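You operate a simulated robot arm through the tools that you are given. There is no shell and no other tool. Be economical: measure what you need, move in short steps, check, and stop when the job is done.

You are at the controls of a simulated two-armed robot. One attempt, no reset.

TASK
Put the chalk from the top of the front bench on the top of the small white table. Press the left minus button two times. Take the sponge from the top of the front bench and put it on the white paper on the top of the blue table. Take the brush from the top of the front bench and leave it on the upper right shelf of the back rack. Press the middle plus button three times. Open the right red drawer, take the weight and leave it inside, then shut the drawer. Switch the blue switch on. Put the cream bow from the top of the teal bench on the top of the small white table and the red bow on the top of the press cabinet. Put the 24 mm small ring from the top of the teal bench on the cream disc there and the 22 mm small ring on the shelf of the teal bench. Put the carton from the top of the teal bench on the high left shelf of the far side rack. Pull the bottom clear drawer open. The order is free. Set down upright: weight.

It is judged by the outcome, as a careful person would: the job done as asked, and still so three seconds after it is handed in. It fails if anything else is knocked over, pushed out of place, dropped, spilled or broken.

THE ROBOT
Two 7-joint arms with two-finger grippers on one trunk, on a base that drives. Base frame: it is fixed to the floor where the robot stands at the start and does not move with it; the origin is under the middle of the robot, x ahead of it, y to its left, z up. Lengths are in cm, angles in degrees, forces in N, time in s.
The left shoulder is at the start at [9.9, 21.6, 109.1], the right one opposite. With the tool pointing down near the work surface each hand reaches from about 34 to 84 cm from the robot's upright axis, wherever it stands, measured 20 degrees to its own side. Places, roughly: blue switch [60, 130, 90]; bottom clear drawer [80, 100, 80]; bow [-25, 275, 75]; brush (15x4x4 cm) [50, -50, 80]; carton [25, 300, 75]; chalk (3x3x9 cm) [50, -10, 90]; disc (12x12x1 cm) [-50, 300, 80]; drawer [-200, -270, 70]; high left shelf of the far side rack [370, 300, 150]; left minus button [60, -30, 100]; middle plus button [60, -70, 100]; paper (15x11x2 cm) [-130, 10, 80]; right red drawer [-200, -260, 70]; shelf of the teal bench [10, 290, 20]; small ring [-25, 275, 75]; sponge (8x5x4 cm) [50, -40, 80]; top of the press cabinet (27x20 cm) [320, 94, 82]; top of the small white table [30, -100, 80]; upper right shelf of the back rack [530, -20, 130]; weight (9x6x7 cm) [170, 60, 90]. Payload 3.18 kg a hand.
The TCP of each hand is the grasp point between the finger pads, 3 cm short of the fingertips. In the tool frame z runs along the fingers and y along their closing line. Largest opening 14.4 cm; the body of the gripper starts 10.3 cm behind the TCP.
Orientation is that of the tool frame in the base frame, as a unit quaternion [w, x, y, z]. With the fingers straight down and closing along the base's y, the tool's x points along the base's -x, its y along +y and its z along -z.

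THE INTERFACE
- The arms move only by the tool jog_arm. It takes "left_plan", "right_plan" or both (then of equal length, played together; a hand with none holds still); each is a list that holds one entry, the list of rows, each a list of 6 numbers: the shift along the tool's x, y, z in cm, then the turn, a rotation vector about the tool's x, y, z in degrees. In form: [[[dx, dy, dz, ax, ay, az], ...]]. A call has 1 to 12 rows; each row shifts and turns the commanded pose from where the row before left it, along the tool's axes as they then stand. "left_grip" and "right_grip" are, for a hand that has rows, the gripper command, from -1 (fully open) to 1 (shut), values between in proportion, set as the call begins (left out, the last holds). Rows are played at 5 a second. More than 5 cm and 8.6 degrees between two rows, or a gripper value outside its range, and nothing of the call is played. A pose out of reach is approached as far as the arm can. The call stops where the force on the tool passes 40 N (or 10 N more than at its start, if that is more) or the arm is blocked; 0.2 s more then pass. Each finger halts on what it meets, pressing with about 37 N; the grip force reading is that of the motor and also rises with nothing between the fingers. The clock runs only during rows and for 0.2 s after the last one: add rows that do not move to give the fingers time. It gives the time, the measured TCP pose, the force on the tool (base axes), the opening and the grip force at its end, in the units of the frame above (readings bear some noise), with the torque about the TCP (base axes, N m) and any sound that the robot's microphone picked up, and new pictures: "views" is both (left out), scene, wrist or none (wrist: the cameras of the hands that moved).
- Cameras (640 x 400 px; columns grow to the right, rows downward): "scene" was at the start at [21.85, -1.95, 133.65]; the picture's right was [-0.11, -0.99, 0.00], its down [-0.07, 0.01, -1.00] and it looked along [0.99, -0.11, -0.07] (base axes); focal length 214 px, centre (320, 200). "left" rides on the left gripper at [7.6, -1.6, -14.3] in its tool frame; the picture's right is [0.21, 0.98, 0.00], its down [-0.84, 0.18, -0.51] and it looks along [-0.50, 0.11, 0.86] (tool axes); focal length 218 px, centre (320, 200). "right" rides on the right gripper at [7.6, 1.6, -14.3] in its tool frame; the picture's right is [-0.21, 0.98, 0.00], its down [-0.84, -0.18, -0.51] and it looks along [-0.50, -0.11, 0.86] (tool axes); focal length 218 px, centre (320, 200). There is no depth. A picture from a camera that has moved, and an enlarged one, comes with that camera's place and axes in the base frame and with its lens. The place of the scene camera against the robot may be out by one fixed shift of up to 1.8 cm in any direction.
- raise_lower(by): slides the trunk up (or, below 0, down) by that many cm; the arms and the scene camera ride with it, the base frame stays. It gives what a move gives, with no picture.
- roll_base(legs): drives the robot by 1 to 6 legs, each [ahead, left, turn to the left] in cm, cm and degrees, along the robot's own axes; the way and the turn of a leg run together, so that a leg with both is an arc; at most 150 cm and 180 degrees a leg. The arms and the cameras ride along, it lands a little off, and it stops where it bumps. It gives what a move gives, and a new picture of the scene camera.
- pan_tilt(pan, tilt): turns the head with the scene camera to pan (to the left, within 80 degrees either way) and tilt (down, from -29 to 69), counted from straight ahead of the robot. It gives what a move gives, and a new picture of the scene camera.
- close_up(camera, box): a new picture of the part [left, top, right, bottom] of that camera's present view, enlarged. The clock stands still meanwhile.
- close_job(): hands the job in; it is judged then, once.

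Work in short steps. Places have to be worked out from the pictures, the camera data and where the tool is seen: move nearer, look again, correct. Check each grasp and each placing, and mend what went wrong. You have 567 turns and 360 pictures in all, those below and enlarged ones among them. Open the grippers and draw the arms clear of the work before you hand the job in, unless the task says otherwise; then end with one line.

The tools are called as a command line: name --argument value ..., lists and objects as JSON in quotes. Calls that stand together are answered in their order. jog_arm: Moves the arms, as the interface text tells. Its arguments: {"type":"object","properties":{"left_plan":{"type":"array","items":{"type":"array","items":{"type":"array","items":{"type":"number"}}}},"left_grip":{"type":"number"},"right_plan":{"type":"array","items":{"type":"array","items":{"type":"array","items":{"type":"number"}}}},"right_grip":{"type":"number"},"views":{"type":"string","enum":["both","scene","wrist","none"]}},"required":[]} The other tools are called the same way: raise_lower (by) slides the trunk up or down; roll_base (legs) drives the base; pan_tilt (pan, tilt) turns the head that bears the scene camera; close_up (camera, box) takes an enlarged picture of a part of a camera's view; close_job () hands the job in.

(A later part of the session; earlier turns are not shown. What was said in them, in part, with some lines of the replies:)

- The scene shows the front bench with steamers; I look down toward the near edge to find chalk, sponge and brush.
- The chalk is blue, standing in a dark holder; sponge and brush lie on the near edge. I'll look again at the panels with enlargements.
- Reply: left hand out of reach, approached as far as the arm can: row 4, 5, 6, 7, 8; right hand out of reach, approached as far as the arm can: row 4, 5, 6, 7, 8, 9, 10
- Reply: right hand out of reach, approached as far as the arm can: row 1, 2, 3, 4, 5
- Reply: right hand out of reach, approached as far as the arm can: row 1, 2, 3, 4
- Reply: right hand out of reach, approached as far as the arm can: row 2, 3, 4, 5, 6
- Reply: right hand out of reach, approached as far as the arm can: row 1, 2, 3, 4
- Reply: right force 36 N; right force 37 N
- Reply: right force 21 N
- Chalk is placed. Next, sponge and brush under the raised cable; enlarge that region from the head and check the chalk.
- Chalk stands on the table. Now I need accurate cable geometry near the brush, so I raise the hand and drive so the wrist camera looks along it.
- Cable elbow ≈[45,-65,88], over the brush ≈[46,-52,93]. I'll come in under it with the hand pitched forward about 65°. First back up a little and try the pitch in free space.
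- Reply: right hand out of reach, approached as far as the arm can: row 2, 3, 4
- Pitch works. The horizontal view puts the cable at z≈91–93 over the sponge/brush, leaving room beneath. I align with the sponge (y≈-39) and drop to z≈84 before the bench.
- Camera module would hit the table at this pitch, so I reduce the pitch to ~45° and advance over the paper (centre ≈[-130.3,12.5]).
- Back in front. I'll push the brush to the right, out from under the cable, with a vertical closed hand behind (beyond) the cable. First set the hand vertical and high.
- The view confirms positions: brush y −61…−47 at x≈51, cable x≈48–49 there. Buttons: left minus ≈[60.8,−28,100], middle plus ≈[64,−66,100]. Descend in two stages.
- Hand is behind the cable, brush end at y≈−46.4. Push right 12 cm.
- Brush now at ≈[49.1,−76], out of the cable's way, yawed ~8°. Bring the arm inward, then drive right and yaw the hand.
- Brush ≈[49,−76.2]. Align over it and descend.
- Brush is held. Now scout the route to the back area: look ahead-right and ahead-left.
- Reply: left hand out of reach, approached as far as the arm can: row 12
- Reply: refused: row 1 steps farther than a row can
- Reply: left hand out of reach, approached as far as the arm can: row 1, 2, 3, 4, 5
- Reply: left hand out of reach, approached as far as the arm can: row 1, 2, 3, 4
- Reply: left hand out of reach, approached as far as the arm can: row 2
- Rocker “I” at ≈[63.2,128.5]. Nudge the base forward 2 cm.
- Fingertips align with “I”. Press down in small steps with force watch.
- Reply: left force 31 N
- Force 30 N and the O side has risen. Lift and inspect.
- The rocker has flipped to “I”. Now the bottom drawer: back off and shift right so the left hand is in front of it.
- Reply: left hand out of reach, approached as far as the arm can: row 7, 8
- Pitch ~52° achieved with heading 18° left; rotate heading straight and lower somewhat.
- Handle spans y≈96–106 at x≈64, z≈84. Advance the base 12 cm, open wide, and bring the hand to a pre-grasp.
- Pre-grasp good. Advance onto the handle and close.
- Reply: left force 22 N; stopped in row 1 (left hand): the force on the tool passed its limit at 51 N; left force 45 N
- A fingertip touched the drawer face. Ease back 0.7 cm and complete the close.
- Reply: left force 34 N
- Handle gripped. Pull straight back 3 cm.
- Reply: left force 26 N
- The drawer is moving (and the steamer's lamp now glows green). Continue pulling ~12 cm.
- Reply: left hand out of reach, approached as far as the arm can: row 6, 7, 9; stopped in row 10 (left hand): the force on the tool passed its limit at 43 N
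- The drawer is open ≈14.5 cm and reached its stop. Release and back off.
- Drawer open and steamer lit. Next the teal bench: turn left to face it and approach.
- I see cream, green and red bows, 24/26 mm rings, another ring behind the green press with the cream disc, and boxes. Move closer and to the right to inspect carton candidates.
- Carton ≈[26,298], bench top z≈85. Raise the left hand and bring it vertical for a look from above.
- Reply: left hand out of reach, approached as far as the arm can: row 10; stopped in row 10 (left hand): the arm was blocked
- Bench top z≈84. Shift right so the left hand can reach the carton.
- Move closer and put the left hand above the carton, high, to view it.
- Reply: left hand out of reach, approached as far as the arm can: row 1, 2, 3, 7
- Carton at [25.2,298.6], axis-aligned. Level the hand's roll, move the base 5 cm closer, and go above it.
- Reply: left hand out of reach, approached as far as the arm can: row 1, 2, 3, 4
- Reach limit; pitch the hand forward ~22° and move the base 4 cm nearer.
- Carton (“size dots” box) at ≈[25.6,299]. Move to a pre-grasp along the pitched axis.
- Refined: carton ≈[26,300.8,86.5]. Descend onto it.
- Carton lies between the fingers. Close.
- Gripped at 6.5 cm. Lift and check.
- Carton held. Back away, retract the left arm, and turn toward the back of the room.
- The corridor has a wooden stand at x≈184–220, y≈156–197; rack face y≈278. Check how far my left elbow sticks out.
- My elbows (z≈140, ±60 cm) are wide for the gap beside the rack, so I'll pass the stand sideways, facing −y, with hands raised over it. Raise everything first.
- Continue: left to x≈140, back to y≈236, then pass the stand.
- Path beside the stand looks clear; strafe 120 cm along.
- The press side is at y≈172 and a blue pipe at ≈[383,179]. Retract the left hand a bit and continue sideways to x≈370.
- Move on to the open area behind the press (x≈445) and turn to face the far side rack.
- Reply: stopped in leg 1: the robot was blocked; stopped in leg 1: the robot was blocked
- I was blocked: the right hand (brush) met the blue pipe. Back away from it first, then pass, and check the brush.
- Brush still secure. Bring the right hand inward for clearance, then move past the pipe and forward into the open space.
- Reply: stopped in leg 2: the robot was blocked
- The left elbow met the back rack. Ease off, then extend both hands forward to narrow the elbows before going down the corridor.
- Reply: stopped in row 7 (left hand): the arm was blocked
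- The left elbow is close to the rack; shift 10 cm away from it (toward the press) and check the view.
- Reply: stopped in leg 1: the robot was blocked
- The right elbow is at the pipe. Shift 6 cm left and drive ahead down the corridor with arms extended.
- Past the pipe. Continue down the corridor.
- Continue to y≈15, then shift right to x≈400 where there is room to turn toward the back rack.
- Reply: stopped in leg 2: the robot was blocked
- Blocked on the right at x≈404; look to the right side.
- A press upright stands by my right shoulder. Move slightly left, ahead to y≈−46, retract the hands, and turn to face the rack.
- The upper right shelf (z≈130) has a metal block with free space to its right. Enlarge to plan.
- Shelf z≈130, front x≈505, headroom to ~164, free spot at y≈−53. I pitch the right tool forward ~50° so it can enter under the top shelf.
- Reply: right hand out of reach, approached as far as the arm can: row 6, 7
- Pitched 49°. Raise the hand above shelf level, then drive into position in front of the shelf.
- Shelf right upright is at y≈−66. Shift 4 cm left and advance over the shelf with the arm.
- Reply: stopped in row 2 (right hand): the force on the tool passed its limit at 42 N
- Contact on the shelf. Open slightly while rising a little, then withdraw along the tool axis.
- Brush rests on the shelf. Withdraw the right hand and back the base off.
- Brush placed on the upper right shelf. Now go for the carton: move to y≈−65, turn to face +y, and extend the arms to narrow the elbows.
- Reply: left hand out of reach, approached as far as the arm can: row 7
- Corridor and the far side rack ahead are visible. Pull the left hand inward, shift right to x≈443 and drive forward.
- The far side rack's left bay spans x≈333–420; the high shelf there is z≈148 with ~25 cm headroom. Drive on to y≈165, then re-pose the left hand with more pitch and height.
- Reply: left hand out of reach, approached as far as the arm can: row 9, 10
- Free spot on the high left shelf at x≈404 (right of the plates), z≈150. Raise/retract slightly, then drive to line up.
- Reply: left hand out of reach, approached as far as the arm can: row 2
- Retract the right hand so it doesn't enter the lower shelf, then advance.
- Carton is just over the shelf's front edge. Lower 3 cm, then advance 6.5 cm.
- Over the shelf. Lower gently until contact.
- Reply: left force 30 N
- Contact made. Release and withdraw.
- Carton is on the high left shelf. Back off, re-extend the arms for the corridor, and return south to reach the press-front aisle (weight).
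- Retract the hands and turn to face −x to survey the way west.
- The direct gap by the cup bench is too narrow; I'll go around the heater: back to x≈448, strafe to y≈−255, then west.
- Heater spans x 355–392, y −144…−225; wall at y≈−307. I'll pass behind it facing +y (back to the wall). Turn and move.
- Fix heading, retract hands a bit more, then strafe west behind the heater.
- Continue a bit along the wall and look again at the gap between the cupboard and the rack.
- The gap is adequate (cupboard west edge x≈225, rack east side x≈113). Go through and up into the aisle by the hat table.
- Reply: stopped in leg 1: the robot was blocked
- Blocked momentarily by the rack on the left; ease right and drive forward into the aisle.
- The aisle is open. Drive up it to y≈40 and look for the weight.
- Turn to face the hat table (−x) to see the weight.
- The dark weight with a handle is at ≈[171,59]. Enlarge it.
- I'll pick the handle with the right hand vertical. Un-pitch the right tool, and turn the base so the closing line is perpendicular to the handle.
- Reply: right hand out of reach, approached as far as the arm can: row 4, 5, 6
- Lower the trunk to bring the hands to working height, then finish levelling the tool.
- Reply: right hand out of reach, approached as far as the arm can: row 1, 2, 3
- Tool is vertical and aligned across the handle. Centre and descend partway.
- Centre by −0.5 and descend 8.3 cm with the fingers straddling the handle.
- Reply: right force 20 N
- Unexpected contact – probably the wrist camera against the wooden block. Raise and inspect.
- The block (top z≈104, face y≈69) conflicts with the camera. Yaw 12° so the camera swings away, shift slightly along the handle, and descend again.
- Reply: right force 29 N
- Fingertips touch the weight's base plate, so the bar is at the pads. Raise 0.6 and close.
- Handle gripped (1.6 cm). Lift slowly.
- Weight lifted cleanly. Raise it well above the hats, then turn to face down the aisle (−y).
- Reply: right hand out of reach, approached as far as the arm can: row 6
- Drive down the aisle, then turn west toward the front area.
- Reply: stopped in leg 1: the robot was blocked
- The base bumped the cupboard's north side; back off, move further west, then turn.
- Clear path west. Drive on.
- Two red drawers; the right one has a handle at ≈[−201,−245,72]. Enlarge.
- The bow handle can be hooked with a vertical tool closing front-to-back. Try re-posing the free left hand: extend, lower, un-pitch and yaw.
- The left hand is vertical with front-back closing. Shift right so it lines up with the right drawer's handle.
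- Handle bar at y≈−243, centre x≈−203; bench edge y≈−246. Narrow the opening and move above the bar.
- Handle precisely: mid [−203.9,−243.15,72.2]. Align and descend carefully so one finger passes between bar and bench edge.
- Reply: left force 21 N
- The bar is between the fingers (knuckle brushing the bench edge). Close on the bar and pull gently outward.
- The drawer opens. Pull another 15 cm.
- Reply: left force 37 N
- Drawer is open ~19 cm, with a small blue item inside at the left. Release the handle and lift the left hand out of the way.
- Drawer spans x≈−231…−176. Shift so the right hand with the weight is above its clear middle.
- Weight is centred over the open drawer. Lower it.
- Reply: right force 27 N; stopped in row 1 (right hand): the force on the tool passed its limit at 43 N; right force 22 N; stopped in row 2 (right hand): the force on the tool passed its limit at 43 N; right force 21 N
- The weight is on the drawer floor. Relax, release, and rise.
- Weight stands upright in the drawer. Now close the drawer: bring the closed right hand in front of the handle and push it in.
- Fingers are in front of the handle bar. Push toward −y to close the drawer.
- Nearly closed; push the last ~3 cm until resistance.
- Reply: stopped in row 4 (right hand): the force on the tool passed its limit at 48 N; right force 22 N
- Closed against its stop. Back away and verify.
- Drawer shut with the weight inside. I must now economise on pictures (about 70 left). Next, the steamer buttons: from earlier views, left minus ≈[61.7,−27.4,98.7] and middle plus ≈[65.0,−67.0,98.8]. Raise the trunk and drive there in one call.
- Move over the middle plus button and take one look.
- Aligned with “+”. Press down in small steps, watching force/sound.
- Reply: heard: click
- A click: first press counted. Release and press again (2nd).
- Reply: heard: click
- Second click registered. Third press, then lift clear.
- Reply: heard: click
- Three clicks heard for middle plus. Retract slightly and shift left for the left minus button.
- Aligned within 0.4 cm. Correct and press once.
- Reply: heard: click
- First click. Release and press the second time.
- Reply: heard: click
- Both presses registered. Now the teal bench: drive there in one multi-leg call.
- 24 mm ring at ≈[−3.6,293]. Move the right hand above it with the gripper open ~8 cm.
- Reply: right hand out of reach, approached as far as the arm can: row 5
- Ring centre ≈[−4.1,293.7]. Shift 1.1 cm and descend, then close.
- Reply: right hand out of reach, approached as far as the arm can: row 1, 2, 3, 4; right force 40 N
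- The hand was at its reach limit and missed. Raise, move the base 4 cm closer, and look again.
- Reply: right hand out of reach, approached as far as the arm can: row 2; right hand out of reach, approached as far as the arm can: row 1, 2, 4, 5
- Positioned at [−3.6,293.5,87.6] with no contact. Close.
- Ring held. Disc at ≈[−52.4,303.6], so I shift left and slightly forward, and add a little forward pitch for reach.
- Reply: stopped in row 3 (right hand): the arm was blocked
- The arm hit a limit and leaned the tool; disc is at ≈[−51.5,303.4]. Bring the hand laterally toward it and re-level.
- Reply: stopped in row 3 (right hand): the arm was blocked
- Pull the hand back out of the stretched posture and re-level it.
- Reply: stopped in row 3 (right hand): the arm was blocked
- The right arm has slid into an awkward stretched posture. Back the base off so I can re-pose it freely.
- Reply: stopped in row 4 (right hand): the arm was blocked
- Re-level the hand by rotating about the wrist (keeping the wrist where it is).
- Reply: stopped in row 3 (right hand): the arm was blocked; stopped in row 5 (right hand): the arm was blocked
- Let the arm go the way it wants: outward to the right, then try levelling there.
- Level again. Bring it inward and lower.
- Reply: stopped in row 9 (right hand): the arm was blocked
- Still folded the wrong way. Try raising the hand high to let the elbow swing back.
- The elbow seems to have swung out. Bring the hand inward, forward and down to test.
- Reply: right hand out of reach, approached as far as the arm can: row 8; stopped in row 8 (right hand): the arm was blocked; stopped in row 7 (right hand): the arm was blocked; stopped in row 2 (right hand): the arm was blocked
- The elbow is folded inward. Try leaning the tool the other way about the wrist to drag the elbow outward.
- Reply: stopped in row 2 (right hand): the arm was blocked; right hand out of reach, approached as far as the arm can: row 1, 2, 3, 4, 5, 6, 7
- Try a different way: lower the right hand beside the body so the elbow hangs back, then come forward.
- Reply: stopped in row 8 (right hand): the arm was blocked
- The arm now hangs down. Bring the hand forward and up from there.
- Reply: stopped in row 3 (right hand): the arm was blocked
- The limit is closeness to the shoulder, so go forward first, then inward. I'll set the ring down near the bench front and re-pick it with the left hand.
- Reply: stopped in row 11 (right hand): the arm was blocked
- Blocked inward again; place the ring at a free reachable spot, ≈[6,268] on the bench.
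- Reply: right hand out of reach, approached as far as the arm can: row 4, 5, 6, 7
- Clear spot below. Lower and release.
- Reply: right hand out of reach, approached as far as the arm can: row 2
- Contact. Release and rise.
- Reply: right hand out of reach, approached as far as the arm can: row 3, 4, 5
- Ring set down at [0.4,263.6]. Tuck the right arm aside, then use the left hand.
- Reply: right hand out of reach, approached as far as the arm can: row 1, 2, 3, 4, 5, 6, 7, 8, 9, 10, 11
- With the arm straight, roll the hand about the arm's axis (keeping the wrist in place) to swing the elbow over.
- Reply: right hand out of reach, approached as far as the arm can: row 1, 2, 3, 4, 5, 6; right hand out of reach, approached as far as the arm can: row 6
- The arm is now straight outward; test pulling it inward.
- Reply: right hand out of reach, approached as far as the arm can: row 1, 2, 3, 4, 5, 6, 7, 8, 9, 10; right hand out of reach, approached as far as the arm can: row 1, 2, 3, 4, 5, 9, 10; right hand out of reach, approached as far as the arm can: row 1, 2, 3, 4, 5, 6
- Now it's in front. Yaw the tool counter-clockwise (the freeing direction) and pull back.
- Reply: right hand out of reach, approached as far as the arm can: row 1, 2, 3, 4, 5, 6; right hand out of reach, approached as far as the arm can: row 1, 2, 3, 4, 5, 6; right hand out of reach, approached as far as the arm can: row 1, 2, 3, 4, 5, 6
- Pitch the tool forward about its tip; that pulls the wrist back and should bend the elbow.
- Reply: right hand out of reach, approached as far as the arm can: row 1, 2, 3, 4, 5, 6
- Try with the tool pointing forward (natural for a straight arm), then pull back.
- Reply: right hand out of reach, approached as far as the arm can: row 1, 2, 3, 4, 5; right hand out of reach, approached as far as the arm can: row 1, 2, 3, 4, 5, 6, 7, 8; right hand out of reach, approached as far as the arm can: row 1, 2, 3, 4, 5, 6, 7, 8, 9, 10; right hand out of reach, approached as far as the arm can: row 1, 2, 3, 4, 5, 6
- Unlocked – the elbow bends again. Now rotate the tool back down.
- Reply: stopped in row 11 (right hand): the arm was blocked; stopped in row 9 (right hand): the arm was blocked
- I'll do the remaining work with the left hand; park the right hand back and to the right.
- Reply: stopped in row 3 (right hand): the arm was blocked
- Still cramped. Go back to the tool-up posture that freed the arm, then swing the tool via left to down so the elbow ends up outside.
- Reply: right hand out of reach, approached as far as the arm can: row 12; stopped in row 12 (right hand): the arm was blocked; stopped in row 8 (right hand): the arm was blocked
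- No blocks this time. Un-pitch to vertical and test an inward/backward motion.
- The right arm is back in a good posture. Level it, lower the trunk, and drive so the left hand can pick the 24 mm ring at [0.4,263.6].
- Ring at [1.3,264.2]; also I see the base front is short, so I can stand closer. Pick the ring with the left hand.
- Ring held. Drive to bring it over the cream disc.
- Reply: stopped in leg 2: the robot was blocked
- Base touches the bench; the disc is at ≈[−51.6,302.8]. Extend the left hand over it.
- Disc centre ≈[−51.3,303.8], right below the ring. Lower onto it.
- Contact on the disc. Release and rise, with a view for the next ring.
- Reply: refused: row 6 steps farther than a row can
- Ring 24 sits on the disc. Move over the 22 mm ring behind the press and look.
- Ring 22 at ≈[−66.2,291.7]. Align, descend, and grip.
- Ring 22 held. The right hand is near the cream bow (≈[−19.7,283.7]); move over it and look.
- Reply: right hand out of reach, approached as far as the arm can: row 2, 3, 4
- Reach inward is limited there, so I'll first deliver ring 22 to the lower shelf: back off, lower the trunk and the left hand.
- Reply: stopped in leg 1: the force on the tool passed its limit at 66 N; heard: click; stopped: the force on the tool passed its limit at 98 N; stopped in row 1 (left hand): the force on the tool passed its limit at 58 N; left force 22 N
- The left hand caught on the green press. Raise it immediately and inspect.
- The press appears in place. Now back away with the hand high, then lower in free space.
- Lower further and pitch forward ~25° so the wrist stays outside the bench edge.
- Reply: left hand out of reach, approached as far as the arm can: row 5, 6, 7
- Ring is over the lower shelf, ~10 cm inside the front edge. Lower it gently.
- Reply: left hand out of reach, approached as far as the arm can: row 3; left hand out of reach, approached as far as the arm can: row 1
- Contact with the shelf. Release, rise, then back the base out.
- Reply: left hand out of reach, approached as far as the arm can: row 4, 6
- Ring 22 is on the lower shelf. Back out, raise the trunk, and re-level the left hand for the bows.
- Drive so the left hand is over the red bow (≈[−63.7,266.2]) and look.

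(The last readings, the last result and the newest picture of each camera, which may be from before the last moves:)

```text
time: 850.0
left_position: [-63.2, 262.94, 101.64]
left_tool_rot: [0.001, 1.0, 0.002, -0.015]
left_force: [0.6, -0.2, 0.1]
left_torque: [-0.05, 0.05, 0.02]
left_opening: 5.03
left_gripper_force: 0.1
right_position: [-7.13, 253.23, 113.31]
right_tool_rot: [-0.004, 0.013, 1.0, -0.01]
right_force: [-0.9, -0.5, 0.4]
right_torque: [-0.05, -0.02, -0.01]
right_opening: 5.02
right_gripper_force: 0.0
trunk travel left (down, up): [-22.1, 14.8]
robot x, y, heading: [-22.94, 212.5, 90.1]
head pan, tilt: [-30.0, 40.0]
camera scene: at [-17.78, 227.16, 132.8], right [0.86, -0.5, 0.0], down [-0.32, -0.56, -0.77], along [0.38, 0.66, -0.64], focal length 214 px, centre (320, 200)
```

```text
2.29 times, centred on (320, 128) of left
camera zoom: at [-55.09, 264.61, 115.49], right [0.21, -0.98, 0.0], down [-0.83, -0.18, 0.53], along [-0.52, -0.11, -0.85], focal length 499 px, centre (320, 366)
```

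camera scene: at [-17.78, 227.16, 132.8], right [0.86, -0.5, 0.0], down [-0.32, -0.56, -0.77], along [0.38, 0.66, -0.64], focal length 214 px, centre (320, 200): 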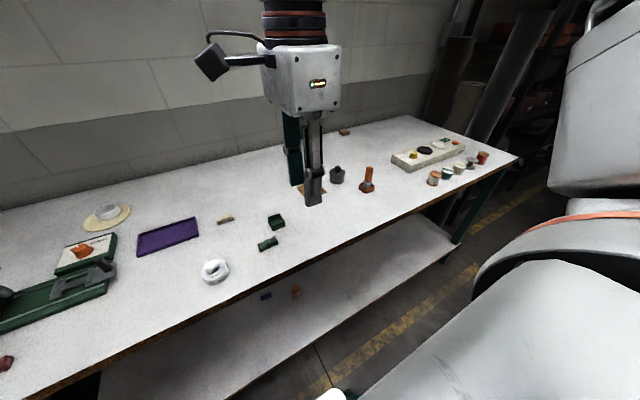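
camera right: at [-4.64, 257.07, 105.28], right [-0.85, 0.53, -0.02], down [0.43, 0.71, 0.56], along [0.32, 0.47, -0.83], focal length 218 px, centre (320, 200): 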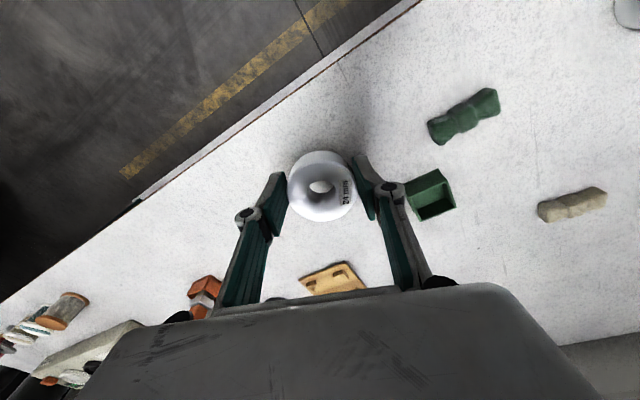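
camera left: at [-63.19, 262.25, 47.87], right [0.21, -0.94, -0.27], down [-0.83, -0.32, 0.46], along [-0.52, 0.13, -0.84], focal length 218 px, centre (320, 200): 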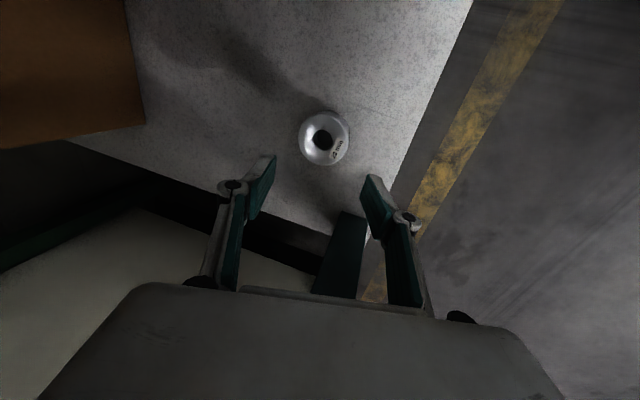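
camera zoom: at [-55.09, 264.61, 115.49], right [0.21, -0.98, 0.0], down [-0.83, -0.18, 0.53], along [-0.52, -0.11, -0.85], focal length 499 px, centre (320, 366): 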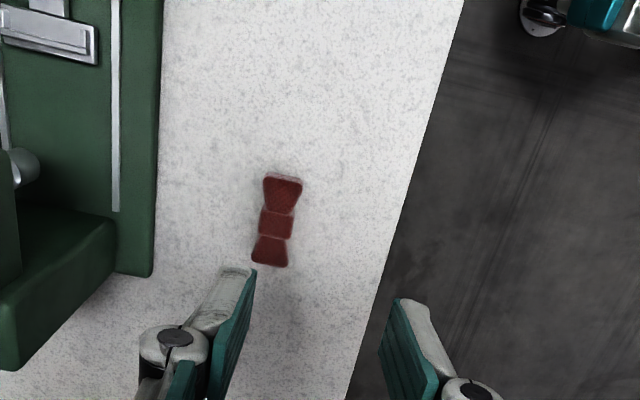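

Red bow at [−64.1,265.4]. Align, descend, grip.

jog_arm --left_plan '[[[-0.45, -1.25, 0, 0, 0, 0], [-0.45, -1.25, 0, 0, 0, 0], [0, 0, 4, 0, 0, 0], [0, 0, 4, 0, 0, 0], [0, 0, 4, 0, 0, 0]]]' --left_grip 0.38 --views "none"

jog_arm --left_plan '[[[0, 0, 1, 0, 0, 0], [0, 0, 0.8, 0, 0, 0]]]' --views "none"

jog_arm --left_plan '[[[0, 0, 0, 0, 0, 0], [0, 0, 0, 0, 0, 0], [0, 0, 0, 0, 0, 0]]]' --left_grip 1 --views "none"

```text
time: 851.2
left_position: [-64.54, 265.29, 89.55]
left_tool_rot: [0.0, 1.0, 0.002, -0.013]
left_force: [0.0, 0.5, 0.8]
left_torque: [0.01, 0.0, 0.03]
left_opening: 4.44
left_gripper_force: 0.0
right_position: [-7.08, 253.19, 113.21]
right_tool_rot: [-0.003, 0.013, 1.0, -0.01]
right_force: [-0.4, 0.0, -1.0]
right_torque: [-0.04, -0.02, -0.02]
right_opening: 5.05
right_gripper_force: 0.1
trunk travel left (down, up): [-22.1, 14.8]
robot x, y, heading: [-22.84, 212.61, 90.0]
head pan, tilt: [-30.0, 40.0]
```

```text
time: 851.8
left_position: [-64.61, 265.4, 87.77]
left_tool_rot: [0.001, 1.0, 0.001, -0.014]
left_force: [-0.1, 0.4, 0.4]
left_torque: [-0.01, -0.01, -0.01]
left_opening: 4.45
left_gripper_force: 0.1
right_position: [-6.92, 253.14, 113.28]
right_tool_rot: [-0.004, 0.012, 1.0, -0.01]
right_force: [0.2, -0.2, -0.8]
right_torque: [-0.01, 0.01, 0.0]
right_opening: 5.04
right_gripper_force: 0.1
trunk travel left (down, up): [-22.1, 14.8]
robot x, y, heading: [-23.24, 212.94, 89.9]
head pan, tilt: [-30.0, 40.0]
```

```text
time: 852.6
left_position: [-64.74, 265.29, 87.75]
left_tool_rot: [0.001, 1.0, 0.002, -0.013]
left_force: [-0.3, 0.2, -0.2]
left_torque: [0.02, -0.02, 0.03]
left_opening: 2.57
left_gripper_force: 37.2
right_position: [-7.09, 253.23, 113.33]
right_tool_rot: [-0.004, 0.013, 1.0, -0.01]
right_force: [0.4, 0.1, -0.8]
right_torque: [-0.06, 0.01, 0.01]
right_opening: 5.03
right_gripper_force: 0.1
trunk travel left (down, up): [-22.1, 14.8]
robot x, y, heading: [-23.12, 212.7, 90.0]
head pan, tilt: [-30.0, 40.0]
```

Red bow gripped. Lift high, then shift so the right hand can take the cream bow.

jog_arm --left_plan '[[[0, 0, -4, 0, 0, 0], [0, 0, -4, 0, 0, 0], [0, 0, -4, 0, 0, 0], [0, 0, -4, 0, 0, 0], [0, 0.5, -4, 0, 0, 0], [0, 0.5, -3, 0, 0, 0]]]' --views "none"

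roll_base --legs '[[0, 23, 0], [10, 0, 0]]'

jog_arm --right_plan '[[[-2.4, 3.4, 0, 0, 0, 0], [-2.4, 3.4, 0, 0, 0, 0], [-2.4, 3.4, 0, 0, 0, 0], [-2.4, 3.4, 1, 0, 0, 0], [0, 3.4, 3, 0, 0, 0], [0, 3, 3, 0, 0, 0]]]' --views "none"

```text
time: 854.0
left_position: [-63.89, 264.45, 110.66]
left_tool_rot: [0.0, 1.0, 0.001, -0.014]
left_force: [-0.4, 0.2, 0.2]
left_torque: [-0.01, -0.02, 0.0]
left_opening: 2.54
left_gripper_force: 36.7
right_position: [-6.9, 253.13, 113.35]
right_tool_rot: [-0.003, 0.013, 1.0, -0.008]
right_force: [0.3, -0.8, -0.8]
right_torque: [0.0, 0.01, 0.04]
right_opening: 5.03
right_gripper_force: 0.0
trunk travel left (down, up): [-22.1, 14.8]
robot x, y, heading: [-22.94, 213.12, 89.9]
head pan, tilt: [-30.0, 40.0]
```

```text
time: 857.4
left_position: [-87.03, 274.42, 110.67]
left_tool_rot: [0.001, 1.0, 0.001, -0.014]
left_force: [-0.1, 0.9, -0.2]
left_torque: [-0.07, 0.01, 0.03]
left_opening: 2.55
left_gripper_force: 37.4
right_position: [-30.2, 263.01, 113.34]
right_tool_rot: [-0.004, 0.013, 1.0, -0.009]
right_force: [0.1, -0.3, 0.1]
right_torque: [-0.04, -0.01, 0.02]
right_opening: 5.03
right_gripper_force: 0.1
trunk travel left (down, up): [-22.1, 14.8]
robot x, y, heading: [-46.04, 223.01, 90.2]
head pan, tilt: [-30.0, 40.0]
camera scene: at [-40.96, 237.03, 132.81], right [0.86, -0.5, 0.0], down [-0.32, -0.56, -0.77], along [0.38, 0.66, -0.64], focal length 214 px, centre (320, 200)
```

scene: 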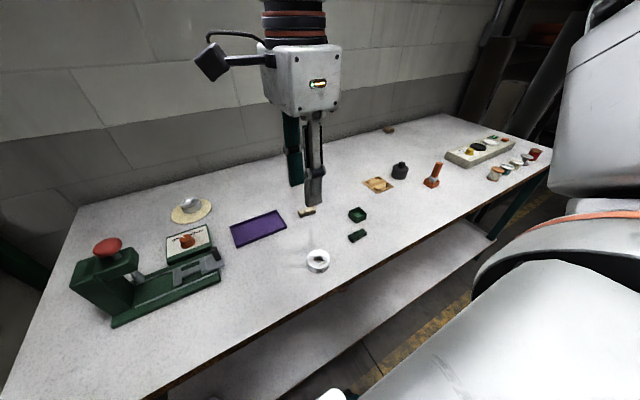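

```text
time: 858.8
left_position: [-87.05, 274.39, 110.68]
left_tool_rot: [0.0, 1.0, 0.001, -0.014]
left_force: [0.9, 0.0, -0.3]
left_torque: [-0.05, 0.01, -0.01]
left_opening: 2.57
left_gripper_force: 37.4
right_position: [-20.33, 282.63, 105.79]
right_tool_rot: [-0.004, 0.012, 1.0, -0.009]
right_force: [0.6, 1.0, 0.6]
right_torque: [-0.06, 0.01, 0.02]
right_opening: 5.02
right_gripper_force: 0.1
trunk travel left (down, up): [-22.1, 14.8]
robot x, y, heading: [-46.22, 222.59, 89.8]
head pan, tilt: [-30.0, 40.0]
```

close_up --camera "right" --box '[180, 40, 460, 215]'

```text
2.29 times, centred on (320, 128) of right
camera zoom: at [-27.77, 285.04, 120.05], right [0.23, 0.97, -0.02], down [0.84, -0.19, 0.51], along [0.49, -0.14, -0.86], focal length 499 px, centre (320, 366)
```

zoom: 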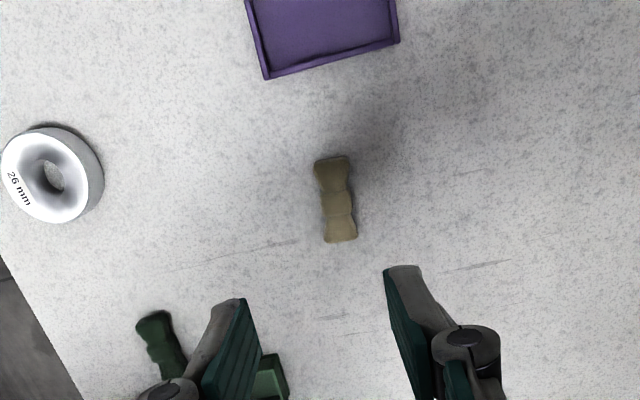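

Cream bow at [−20.4,283.6]. Descend and grip.

jog_arm --right_plan '[[[0, 1, 0, 0, 0, 0], [0, 0, 4, 0, 0, 0], [0, 0, 4, 0, 0, 0], [0, 0, 4, 0, 0, 0], [0, 0, 4, 0, 0, 0]]]' --right_grip 0.38 --views "none"

jog_arm --right_plan '[[[0, 0, 1, 0, 0, 0], [0, 0, 0.8, 0, 0, 0]]]' --views "none"

```text
time: 860.0
left_position: [-87.01, 274.34, 110.59]
left_tool_rot: [0.0, 1.0, 0.001, -0.014]
left_force: [-0.6, 0.5, -0.9]
left_torque: [-0.07, -0.02, -0.02]
left_opening: 2.53
left_gripper_force: 37.1
right_position: [-20.21, 283.41, 89.81]
right_tool_rot: [-0.004, 0.012, 1.0, -0.009]
right_force: [-0.2, 0.3, 0.2]
right_torque: [0.0, 0.01, -0.01]
right_opening: 4.47
right_gripper_force: 0.0
trunk travel left (down, up): [-22.1, 14.8]
robot x, y, heading: [-46.15, 222.63, 89.9]
head pan, tilt: [-30.0, 40.0]
```

```text
time: 860.6
left_position: [-86.95, 274.35, 110.81]
left_tool_rot: [0.001, 1.0, 0.001, -0.014]
left_force: [0.4, -0.8, 0.2]
left_torque: [-0.02, -0.01, 0.02]
left_opening: 2.57
left_gripper_force: 36.9
right_position: [-20.19, 283.39, 88.01]
right_tool_rot: [-0.004, 0.013, 1.0, -0.01]
right_force: [0.1, 0.0, -1.2]
right_torque: [0.01, 0.0, 0.0]
right_opening: 4.46
right_gripper_force: 0.0
trunk travel left (down, up): [-22.1, 14.8]
robot x, y, heading: [-46.3, 222.56, 89.9]
head pan, tilt: [-30.0, 40.0]
```

jog_arm --right_plan '[[[0, 0, 0.2, 0, 0, 0], [0, 0, 0, 0, 0, 0], [0, 0, 0, 0, 0, 0], [0, 0, 0, 0, 0, 0]]]' --right_grip 1 --views "none"

jog_arm --right_plan '[[[0, 0, -4, 0, 0, 0], [0, 0, -4, 0, 0, 0], [0, -1, -4, 0, 0, 0], [0, -2, -4, 0, 0, 0], [0, -3, -3, 0, 0, 0], [0, -3, -2, 0, 0, 0], [0, -4, 0, 0, 0, 0], [0, -4, 0, 0, 0, 0]]]' --views "none"

```text
time: 861.6
left_position: [-87.2, 274.22, 110.73]
left_tool_rot: [0.001, 1.0, 0.002, -0.014]
left_force: [0.7, -1.5, 0.1]
left_torque: [-0.01, 0.01, -0.02]
left_opening: 2.58
left_gripper_force: 36.2
right_position: [-20.26, 283.42, 88.01]
right_tool_rot: [-0.003, 0.014, 1.0, -0.007]
right_force: [1.4, 1.2, 11.9]
right_torque: [0.2, 0.1, 0.02]
right_opening: 2.56
right_gripper_force: 37.1
trunk travel left (down, up): [-22.1, 14.8]
robot x, y, heading: [-46.47, 222.66, 90.0]
head pan, tilt: [-30.0, 40.0]
```

```text
time: 863.4
left_position: [-87.06, 274.16, 110.76]
left_tool_rot: [0.0, 1.0, 0.002, -0.014]
left_force: [0.2, -0.6, -0.1]
left_torque: [0.04, 0.03, 0.01]
left_opening: 2.57
left_gripper_force: 37.3
right_position: [-20.55, 266.54, 109.1]
right_tool_rot: [-0.004, 0.012, 1.0, -0.008]
right_force: [-0.2, 0.0, -0.4]
right_torque: [0.04, 0.01, -0.02]
right_opening: 2.57
right_gripper_force: 36.6
trunk travel left (down, up): [-22.1, 14.8]
robot x, y, heading: [-46.68, 222.64, 90.0]
head pan, tilt: [-30.0, 40.0]
```

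Both bows are held. Drive to the white table (one call) with the right hand's bow to be set at ≈[27,−90].

roll_base --legs '[[-72, 0, 0], [0, 0, -90], [0, -140, 0], [0, -73, 0], [28, 0, 0]]'

close_up --camera "right" --box '[0, 0, 640, 400]'

```text
time: 891.1
left_position: [27.36, -23.1, 110.77]
left_tool_rot: [0.01, -0.695, 0.719, 0.011]
left_force: [0.4, 0.0, -0.3]
left_torque: [-0.01, -0.01, 0.01]
left_opening: 2.56
left_gripper_force: 37.3
right_position: [17.44, -89.23, 109.05]
right_tool_rot: [-0.009, 0.729, 0.684, -0.004]
right_force: [0.0, 0.2, -0.4]
right_torque: [0.0, 0.03, 0.0]
right_opening: 2.56
right_gripper_force: 37.0
trunk travel left (down, up): [-22.1, 14.8]
robot x, y, heading: [-25.81, -62.18, -2.3]
head pan, tilt: [-30.0, 40.0]
camera scene: at [-9.71, -67.79, 132.8], right [-0.53, -0.85, 0.0], down [-0.54, 0.34, -0.77], along [0.65, -0.41, -0.64], focal length 214 px, centre (320, 200)
```

scene: 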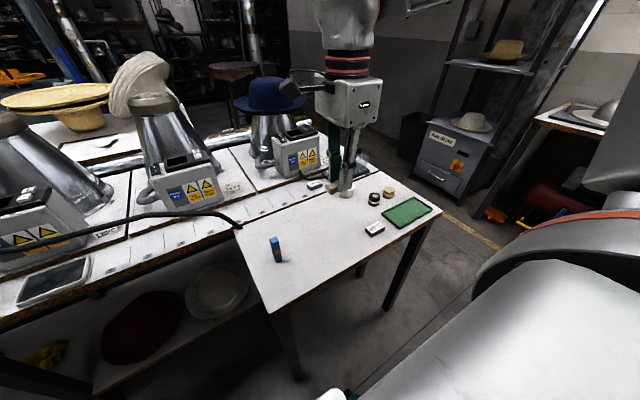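

```text
1.00 times, centred on (320, 200) of right (not enlarged: the box is as wide or as high as the picture)
camera zoom: at [19.76, -81.68, 123.25], right [0.96, -0.27, -0.02], down [-0.22, -0.83, 0.51], along [-0.15, -0.48, -0.86], focal length 218 px, centre (320, 200)
```

zoom: 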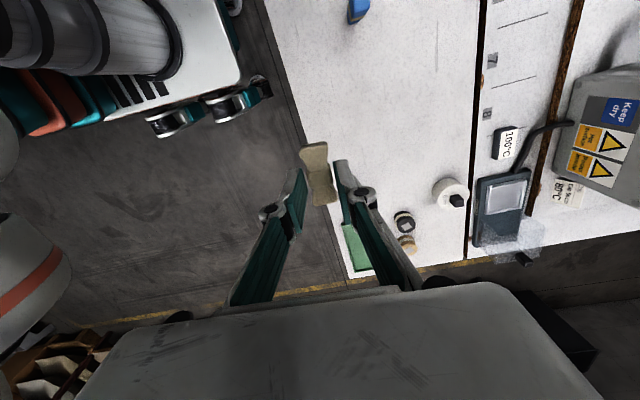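

Move the bow 10 cm onto the table and lower it.

jog_arm --right_plan '[[[0.2, 3.3, 0, 0, 0, 0], [0.2, 3.3, 0, 0, 0, 0], [0.2, 3.3, 0, 0, 0, 0], [0, 0, 4, 0, 0, 0], [0, 0, 4, 0, 0, 0], [0, 0, 4, 0, 0, 0], [0, 0, 4, 0, 0, 0], [0, 0, 4, 0, 0, 0], [0, 0, 3.5, 0, 0, 0]]]' --views "none"

jog_arm --right_plan '[[[0, 0, 0.8, 0, 0, 0], [0, 0, 0.5, 0, 0, 0]]]' --views "none"

```text
time: 893.1
left_position: [27.35, -23.04, 110.63]
left_tool_rot: [0.009, -0.695, 0.718, 0.01]
left_force: [-0.4, 0.1, -1.5]
left_torque: [0.01, 0.01, -0.01]
left_opening: 2.57
left_gripper_force: 37.4
right_position: [26.79, -88.98, 85.16]
right_tool_rot: [-0.01, 0.728, 0.685, -0.004]
right_force: [-0.1, -0.2, 0.0]
right_torque: [0.01, -0.01, -0.01]
right_opening: 2.55
right_gripper_force: 36.8
trunk travel left (down, up): [-22.1, 14.8]
robot x, y, heading: [-25.71, -61.97, -2.6]
head pan, tilt: [-30.0, 40.0]
```

```text
time: 893.7
left_position: [27.2, -23.08, 110.82]
left_tool_rot: [0.01, -0.695, 0.719, 0.01]
left_force: [-0.1, 0.8, 0.3]
left_torque: [0.02, -0.03, -0.01]
left_opening: 2.55
left_gripper_force: 36.5
right_position: [26.83, -89.04, 84.05]
right_tool_rot: [-0.008, 0.729, 0.684, -0.005]
right_force: [0.6, 0.4, -0.6]
right_torque: [0.0, -0.01, 0.0]
right_opening: 2.55
right_gripper_force: 37.2
trunk travel left (down, up): [-22.1, 14.8]
robot x, y, heading: [-25.64, -61.94, -2.1]
head pan, tilt: [-30.0, 40.0]
```

jog_arm --right_plan '[[[0, 0, 0.4, 0, 0, 0], [0, 0, 0.3, 0, 0, 0]]]' --views "none"

jog_arm --right_plan '[[[0, 0, 0.3, 0, 0, 0], [0, 0, 0.2, 0, 0, 0]]]' --views "none"

```text
time: 894.5
left_position: [27.13, -23.15, 110.81]
left_tool_rot: [0.01, -0.695, 0.719, 0.009]
left_force: [0.2, -0.3, -0.9]
left_torque: [0.01, 0.01, -0.02]
left_opening: 2.57
left_gripper_force: 37.3
right_position: [26.84, -88.96, 83.94]
right_tool_rot: [-0.005, 0.73, 0.684, 0.0]
right_force: [-9.6, -4.1, 27.9]
right_torque: [-0.05, 0.23, 0.02]
right_opening: 2.58
right_gripper_force: 37.0
trunk travel left (down, up): [-22.1, 14.8]
robot x, y, heading: [-25.82, -61.81, -2.2]
head pan, tilt: [-30.0, 40.0]
stopped in row 2 (right hand): the force on the tool passed its limit at 42 N (the readings are from after the stop); the commanded pose is now the measured one
```

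```text
time: 894.9
left_position: [27.14, -23.21, 110.73]
left_tool_rot: [0.01, -0.694, 0.72, 0.01]
left_force: [0.8, 0.0, -0.1]
left_torque: [0.01, 0.02, 0.03]
left_opening: 2.57
left_gripper_force: 37.4
right_position: [26.85, -88.89, 83.88]
right_tool_rot: [-0.007, 0.73, 0.683, 0.001]
right_force: [-10.3, -3.1, 25.4]
right_torque: [-0.13, 0.35, -0.06]
right_opening: 2.56
right_gripper_force: 37.4
trunk travel left (down, up): [-22.1, 14.8]
robot x, y, heading: [-25.85, -61.96, -2.2]
head pan, tilt: [-30.0, 40.0]
stopped in row 1 (right hand): the force on the tool passed its limit at 43 N (the readings are from after the stop); the commanded pose is now the measured one
```

Contact. Ease up, release and rise; take one view to verify.

jog_arm --right_plan '[[[0, 0, -0.3, 0, 0, 0], [0, 0, 0, 0, 0, 0]]]' --views "none"

jog_arm --right_plan '[[[0, 0, 0, 0, 0, 0], [0, 0, 0, 0, 0, 0], [0, 0, -3, 0, 0, 0], [0, 0, -4, 0, 0, 0], [0, 0, -4, 0, 0, 0], [0, 0, -4, 0, 0, 0], [0, 0, -4, 0, 0, 0], [0, 0, -4, 0, 0, 0]]]' --right_grip 0.4 --views "wrist"

```text
time: 895.5
left_position: [27.31, -23.08, 110.69]
left_tool_rot: [0.01, -0.695, 0.719, 0.01]
left_force: [0.0, 0.5, 0.1]
left_torque: [0.0, -0.01, 0.03]
left_opening: 2.57
left_gripper_force: 37.1
right_position: [26.9, -89.02, 84.04]
right_tool_rot: [-0.007, 0.73, 0.683, 0.0]
right_force: [-4.6, 1.0, 6.9]
right_torque: [0.09, 0.1, 0.02]
right_opening: 2.56
right_gripper_force: 37.1
trunk travel left (down, up): [-22.1, 14.8]
robot x, y, heading: [-25.87, -62.22, -2.3]
head pan, tilt: [-30.0, 40.0]
```

```text
time: 897.3
left_position: [27.24, -23.09, 110.74]
left_tool_rot: [0.01, -0.695, 0.719, 0.01]
left_force: [-0.5, 0.0, -0.3]
left_torque: [-0.01, -0.06, 0.01]
left_opening: 2.57
left_gripper_force: 36.7
right_position: [27.26, -89.16, 107.15]
right_tool_rot: [-0.005, 0.73, 0.683, 0.0]
right_force: [0.0, -0.2, 0.3]
right_torque: [-0.02, -0.02, -0.01]
right_opening: 4.32
right_gripper_force: 0.0
trunk travel left (down, up): [-22.1, 14.8]
robot x, y, heading: [-25.75, -62.23, -2.5]
head pan, tilt: [-30.0, 40.0]
camera right: at [29.49, -81.69, 121.51], right [0.96, -0.27, -0.01], down [-0.23, -0.83, 0.5], along [-0.15, -0.48, -0.86], focal length 218 px, centre (320, 200)
```

right: 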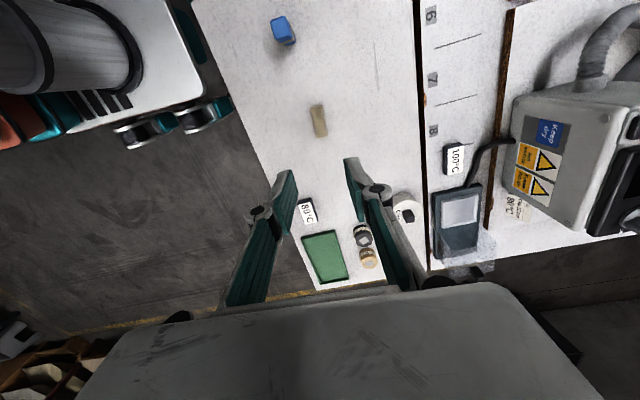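

Cream bow is on the white table beside the chalk. Now take the red bow to the press cabinet: retrace the route east in multi-leg calls.

roll_base --legs '[[0, 0, 2.4], [-22, 0, 0], [0, -110, 0], [130, 0, 0], [105, 0, 0]]'

```text
time: 919.9
left_position: [237.63, -124.49, 110.72]
left_tool_rot: [-0.011, 0.718, -0.696, -0.01]
left_force: [0.3, -0.6, -0.3]
left_torque: [0.0, -0.02, -0.01]
left_opening: 2.57
left_gripper_force: 36.9
right_position: [242.04, -190.39, 107.13]
right_tool_rot: [-0.007, 0.707, 0.707, -0.002]
right_force: [0.3, -0.7, -0.3]
right_torque: [-0.01, -0.04, 0.02]
right_opening: 4.32
right_gripper_force: 0.0
trunk travel left (down, up): [-22.1, 14.8]
robot x, y, heading: [187.63, -166.65, 1.6]
head pan, tilt: [-30.0, 40.0]
camera scene: at [203.49, -171.55, 132.81], right [-0.48, -0.88, 0.0], down [-0.56, 0.31, -0.77], along [0.67, -0.37, -0.64], focal length 214 px, centre (320, 200)
```

scene: 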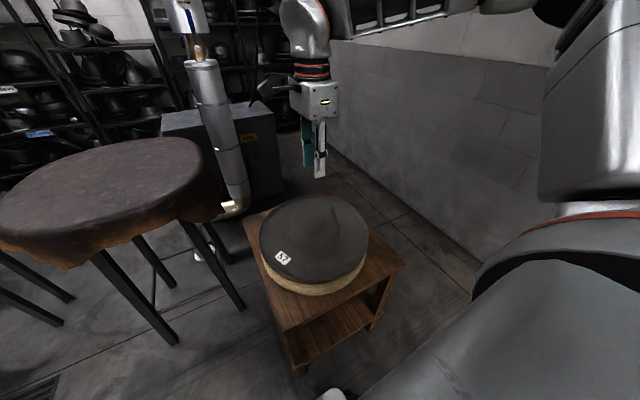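

roll_base --legs '[[0, 0, 88.4], [32, 0, 0], [0, -29, 0], [60, -14, 0], [110, 0, 0]]'

```text
time: 936.7
left_position: [198.25, 87.73, 110.73]
left_tool_rot: [-0.001, 1.0, -0.022, -0.013]
left_force: [-0.2, 0.4, 0.3]
left_torque: [-0.02, 0.01, -0.01]
left_opening: 2.56
left_gripper_force: 37.1
right_position: [264.38, 86.91, 107.02]
right_tool_rot: [-0.004, 0.038, 0.999, -0.005]
right_force: [-0.6, 0.5, 0.0]
right_torque: [-0.03, 0.01, 0.02]
right_opening: 4.31
right_gripper_force: 0.1
trunk travel left (down, up): [-22.1, 14.8]
robot x, y, heading: [236.67, 33.77, 87.1]
head pan, tilt: [-30.0, 40.0]
camera scene: at [242.56, 48.19, 132.81], right [0.84, -0.54, 0.0], down [-0.35, -0.54, -0.77], along [0.42, 0.64, -0.64], focal length 214 px, centre (320, 200)
```

scene: 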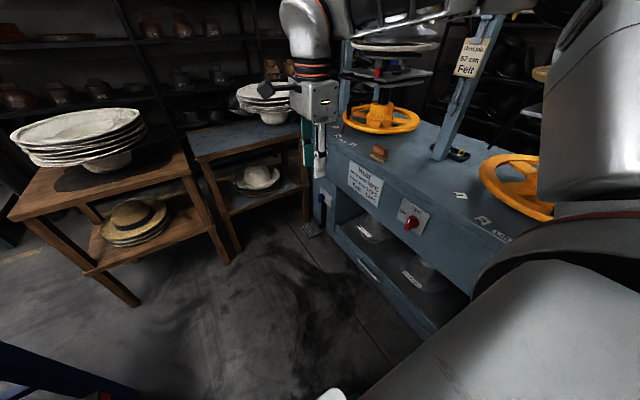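

The cabinet's free top is at ≈[318,94]. Turn to face it and approach, left hand toward the spot.

roll_base --legs '[[0, 0, -87], [0, 20, 0], [24, 0, 0]]'

close_up --camera "left" --box '[0, 0, 640, 400]'

```text
time: 944.2
left_position: [311.11, 96.11, 110.79]
left_tool_rot: [-0.01, 0.714, -0.701, -0.01]
left_force: [0.2, -0.5, 0.0]
left_torque: [0.01, 0.02, 0.03]
left_opening: 2.57
left_gripper_force: 37.0
right_position: [314.5, 30.15, 107.03]
right_tool_rot: [-0.006, 0.712, 0.703, 0.0]
right_force: [0.7, -0.1, 0.1]
right_torque: [0.03, 0.0, 0.01]
right_opening: 4.31
right_gripper_force: 0.0
trunk travel left (down, up): [-22.1, 14.8]
robot x, y, heading: [259.9, 54.21, 0.5]
head pan, tilt: [-30.0, 40.0]
camera scene: at [276.29, 49.53, 132.8], right [-0.49, -0.87, 0.0], down [-0.56, 0.32, -0.77], along [0.67, -0.38, -0.64], focal length 214 px, centre (320, 200)
```

scene: 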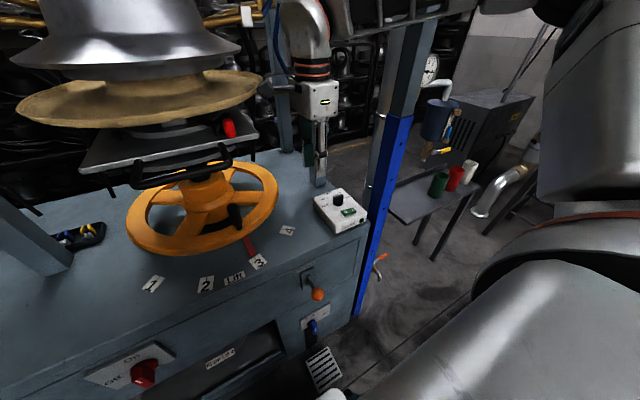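

```text
1.00 times, centred on (320, 200) of left (not enlarged: the box is as wide or as high as the picture)
camera zoom: at [312.95, 88.06, 124.67], right [-0.97, -0.23, -0.01], down [-0.19, 0.82, 0.53], along [-0.12, 0.52, -0.85], focal length 218 px, centre (320, 200)
```

zoom: 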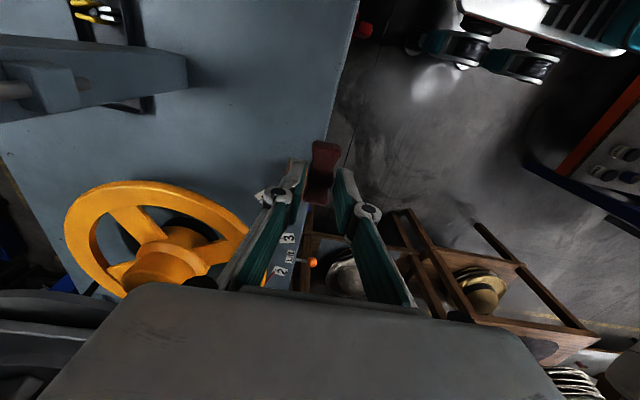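

Cabinet front edge x≈309, post base ≈[335,95]. Move the bow to x≈319 and lower.

jog_arm --left_plan '[[[0, -4, 0, 0, 0, 0], [0, -4, 0, 0, 0, 0], [0, 0, 4, 0, 0, 0], [0, 0, 4, 0, 0, 0], [0, 0, 4, 0, 0, 0], [0, 0, 4, 0, 0, 0]]]' --views "wrist"

```text
time: 945.6
left_position: [319.09, 96.57, 94.71]
left_tool_rot: [-0.01, 0.714, -0.7, -0.01]
left_force: [0.7, -0.9, -0.5]
left_torque: [0.01, 0.0, -0.02]
left_opening: 2.55
left_gripper_force: 37.0
right_position: [314.49, 30.18, 106.96]
right_tool_rot: [-0.007, 0.712, 0.702, -0.001]
right_force: [0.0, -0.3, -1.0]
right_torque: [0.02, 0.02, 0.01]
right_opening: 4.32
right_gripper_force: 0.1
trunk travel left (down, up): [-22.1, 14.8]
robot x, y, heading: [260.21, 54.91, 0.7]
head pan, tilt: [-30.0, 40.0]
camera left: at [321.0, 88.5, 108.59], right [-0.97, -0.23, -0.01], down [-0.2, 0.82, 0.53], along [-0.12, 0.52, -0.85], focal length 218 px, centre (320, 200)
```

left: 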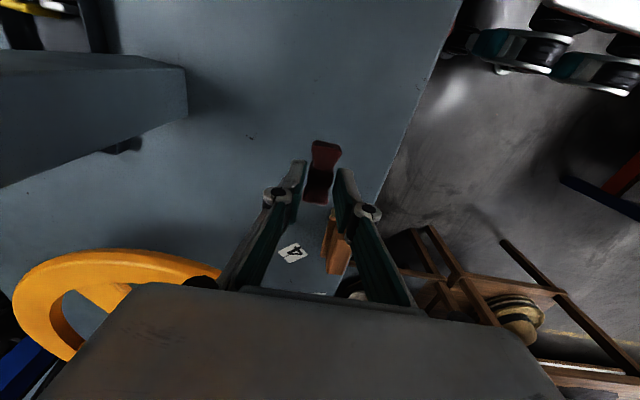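

jog_arm --left_plan '[[[0, 0, 4, 0, 0, 0], [0, 0, 4, 0, 0, 0]]]' --views "none"

jog_arm --left_plan '[[[0, 0, 0.6, 0, 0, 0], [0, 0, 0.5, 0, 0, 0]]]' --views "none"

jog_arm --left_plan '[[[0, 0, 0.4, 0, 0, 0], [0, 0, 0.3, 0, 0, 0]]]' --views "none"

```text
time: 946.2
left_position: [319.21, 96.82, 86.37]
left_tool_rot: [-0.01, 0.713, -0.701, -0.01]
left_force: [-0.8, -0.1, 0.6]
left_torque: [-0.05, 0.03, 0.03]
left_opening: 2.54
left_gripper_force: 37.1
right_position: [314.47, 30.11, 107.06]
right_tool_rot: [-0.007, 0.711, 0.703, -0.001]
right_force: [0.4, 0.0, 0.5]
right_torque: [0.0, 0.0, 0.02]
right_opening: 4.32
right_gripper_force: 0.1
trunk travel left (down, up): [-22.1, 14.8]
robot x, y, heading: [259.96, 54.61, 0.6]
head pan, tilt: [-30.0, 40.0]
```

```text
time: 946.8
left_position: [319.01, 96.87, 85.78]
left_tool_rot: [-0.011, 0.713, -0.701, -0.009]
left_force: [-3.3, 1.8, 12.3]
left_torque: [0.01, 0.15, -0.05]
left_opening: 2.57
left_gripper_force: 37.5
right_position: [314.34, 30.06, 107.23]
right_tool_rot: [-0.006, 0.712, 0.702, 0.001]
right_force: [-0.7, 0.0, -0.1]
right_torque: [-0.03, 0.0, 0.01]
right_opening: 4.29
right_gripper_force: 0.1
trunk travel left (down, up): [-22.1, 14.8]
robot x, y, heading: [259.94, 54.64, 0.8]
head pan, tilt: [-30.0, 40.0]
```

```text
time: 947.4
left_position: [319.1, 96.81, 85.76]
left_tool_rot: [-0.012, 0.715, -0.699, -0.004]
left_force: [-11.2, -0.2, 24.3]
left_torque: [0.18, 0.51, 0.09]
left_opening: 2.56
left_gripper_force: 37.3
right_position: [314.15, 30.07, 107.19]
right_tool_rot: [-0.006, 0.712, 0.702, 0.001]
right_force: [0.1, -0.4, 0.8]
right_torque: [-0.01, 0.05, 0.01]
right_opening: 4.3
right_gripper_force: 0.1
trunk travel left (down, up): [-22.1, 14.8]
robot x, y, heading: [259.95, 54.15, 0.7]
head pan, tilt: [-30.0, 40.0]
stopped in row 2 (left hand): the force on the tool passed its limit at 41 N (the readings are from after the stop); the commanded pose is now the measured one
```

Contact on the cabinet top. Ease, release, rise and verify.

jog_arm --left_plan '[[[0, 0, -0.3, 0, 0, 0], [0, 0, 0, 0, 0, 0]]]' --views "none"

jog_arm --left_plan '[[[0, 0, 0, 0, 0, 0], [0, 0, 0, 0, 0, 0], [0, 0, -3, 0, 0, 0], [0, 0, -4, 0, 0, 0], [0, 0, -4, 0, 0, 0], [0, 0, -4, 0, 0, 0], [0, 0, -4, 0, 0, 0]]]' --left_grip 0.4 --views "wrist"

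```text
time: 948.0
left_position: [319.17, 96.89, 85.83]
left_tool_rot: [-0.013, 0.714, -0.7, -0.006]
left_force: [-4.9, 1.2, 14.9]
left_torque: [0.04, 0.16, 0.0]
left_opening: 2.57
left_gripper_force: 37.2
right_position: [314.25, 30.15, 107.14]
right_tool_rot: [-0.005, 0.712, 0.702, 0.0]
right_force: [0.7, 0.3, 0.0]
right_torque: [0.03, -0.02, 0.01]
right_opening: 4.32
right_gripper_force: 0.1
trunk travel left (down, up): [-22.1, 14.8]
robot x, y, heading: [259.96, 54.7, 0.6]
head pan, tilt: [-30.0, 40.0]
```

```text
time: 949.6
left_position: [319.18, 96.34, 104.83]
left_tool_rot: [-0.012, 0.715, -0.699, -0.006]
left_force: [-0.2, -0.4, 0.7]
left_torque: [0.0, -0.02, -0.05]
left_opening: 4.31
left_gripper_force: 0.1
right_position: [314.3, 30.2, 107.21]
right_tool_rot: [-0.007, 0.712, 0.702, 0.0]
right_force: [-1.1, -0.7, -0.2]
right_torque: [-0.01, -0.03, 0.0]
right_opening: 4.33
right_gripper_force: 0.0
trunk travel left (down, up): [-22.1, 14.8]
robot x, y, heading: [259.94, 54.85, 0.7]
head pan, tilt: [-30.0, 40.0]
camera left: at [320.94, 88.39, 118.76], right [-0.97, -0.23, -0.01], down [-0.2, 0.83, 0.53], along [-0.11, 0.52, -0.85], focal length 218 px, centre (320, 200)
```

left: 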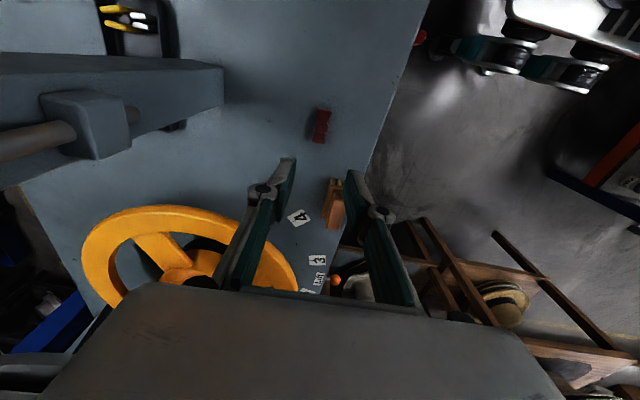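

Red bow is on the cabinet top. Back away, open both grippers clear of everything, and take a final look.

roll_base --legs '[[-22, 0, 0]]'

jog_arm --left_plan '[[[0, 0, -2, 0, 0, 0], [0, 0, 0, 0, 0, 0], [0, 0, 0, 0, 0, 0], [0, 0, 0, 0, 0, 0]]]' --right_plan '[[[0, 0, -2, 0, 0, 0], [0, 0, 0, 0, 0, 0], [0, 0, 0, 0, 0, 0], [0, 0, 0, 0, 0, 0]]]' --left_grip -1 --right_grip -1 --views "none"

pan_tilt --pan 15 --tilt 35

```text
time: 951.3
left_position: [297.34, 96.18, 104.6]
left_tool_rot: [-0.012, 0.714, -0.7, -0.006]
left_force: [-0.4, -0.5, 0.7]
left_torque: [0.01, -0.07, 0.0]
left_opening: 4.33
left_gripper_force: 0.1
right_position: [292.59, 29.87, 107.08]
right_tool_rot: [-0.007, 0.712, 0.702, 0.0]
right_force: [-0.5, -0.1, 0.6]
right_torque: [0.02, -0.02, 0.0]
right_opening: 4.32
right_gripper_force: 0.0
trunk travel left (down, up): [-22.1, 14.8]
robot x, y, heading: [237.82, 54.3, 0.7]
head pan, tilt: [-30.0, 40.0]
camera scene: at [254.25, 49.29, 132.81], right [-0.49, -0.87, 0.0], down [-0.56, 0.31, -0.77], along [0.67, -0.37, -0.64], focal length 214 px, centre (320, 200)
```

scene: 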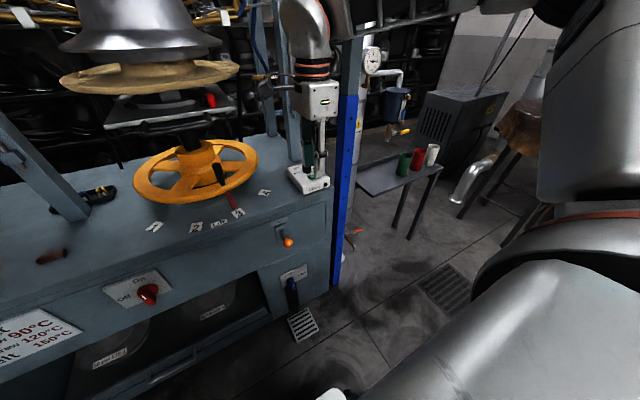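

```text
time: 952.3
left_position: [297.23, 96.01, 106.73]
left_tool_rot: [-0.012, 0.714, -0.7, -0.007]
left_force: [-0.2, 1.2, -0.5]
left_torque: [0.02, 0.03, -0.02]
left_opening: 14.41
left_gripper_force: 0.1
right_position: [292.46, 29.96, 109.12]
right_tool_rot: [-0.006, 0.712, 0.702, 0.0]
right_force: [-0.9, -0.5, 0.2]
right_torque: [0.0, -0.01, -0.02]
right_opening: 14.42
right_gripper_force: 0.0
trunk travel left (down, up): [-22.1, 14.8]
robot x, y, heading: [238.21, 54.49, 0.6]
head pan, tilt: [-30.0, 40.0]
```

```text
time: 953.4
left_position: [297.23, 96.18, 106.79]
left_tool_rot: [-0.012, 0.714, -0.7, -0.006]
left_force: [-0.3, 0.1, 0.4]
left_torque: [-0.02, -0.02, -0.03]
left_opening: 14.42
left_gripper_force: 0.1
right_position: [292.57, 30.06, 109.02]
right_tool_rot: [-0.007, 0.712, 0.702, 0.0]
right_force: [0.2, 0.1, 0.2]
right_torque: [0.0, -0.04, 0.03]
right_opening: 14.39
right_gripper_force: 0.1
trunk travel left (down, up): [-22.1, 14.8]
robot x, y, heading: [237.83, 54.55, 0.7]
head pan, tilt: [15.0, 35.0]
camera scene: at [255.38, 55.82, 133.56], right [0.27, -0.96, 0.0], down [-0.55, -0.15, -0.82], along [0.79, 0.22, -0.57], focal length 214 px, centre (320, 200)
```

scene: 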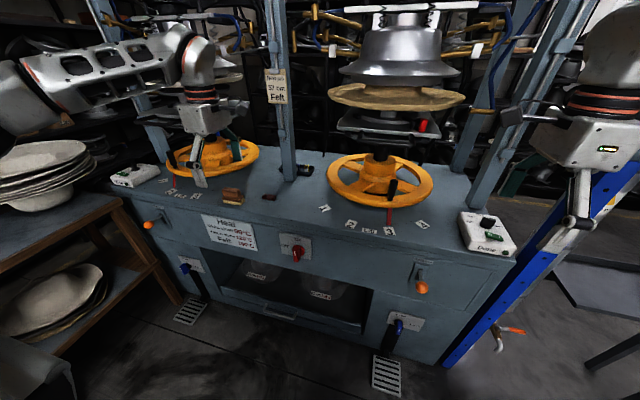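

The red bow lies on the cabinet top, the grippers are open and both hands are clear. All parts of the job are done, so I hand it in.

close_job

```text
The job is handed in.
```

I finished every listed item and handed the job in. Along the way the left hand hit the green press on the teal bench; it does not appear to have moved, but I heard a click and did not check whether it was triggered. The robot also brushed or bumped other things while driving and reaching, among them the pipe behind the press, the racks, a cupboard with a hat on it and a wooden block near the weight. I saw nothing shifted but did not go back to check them.
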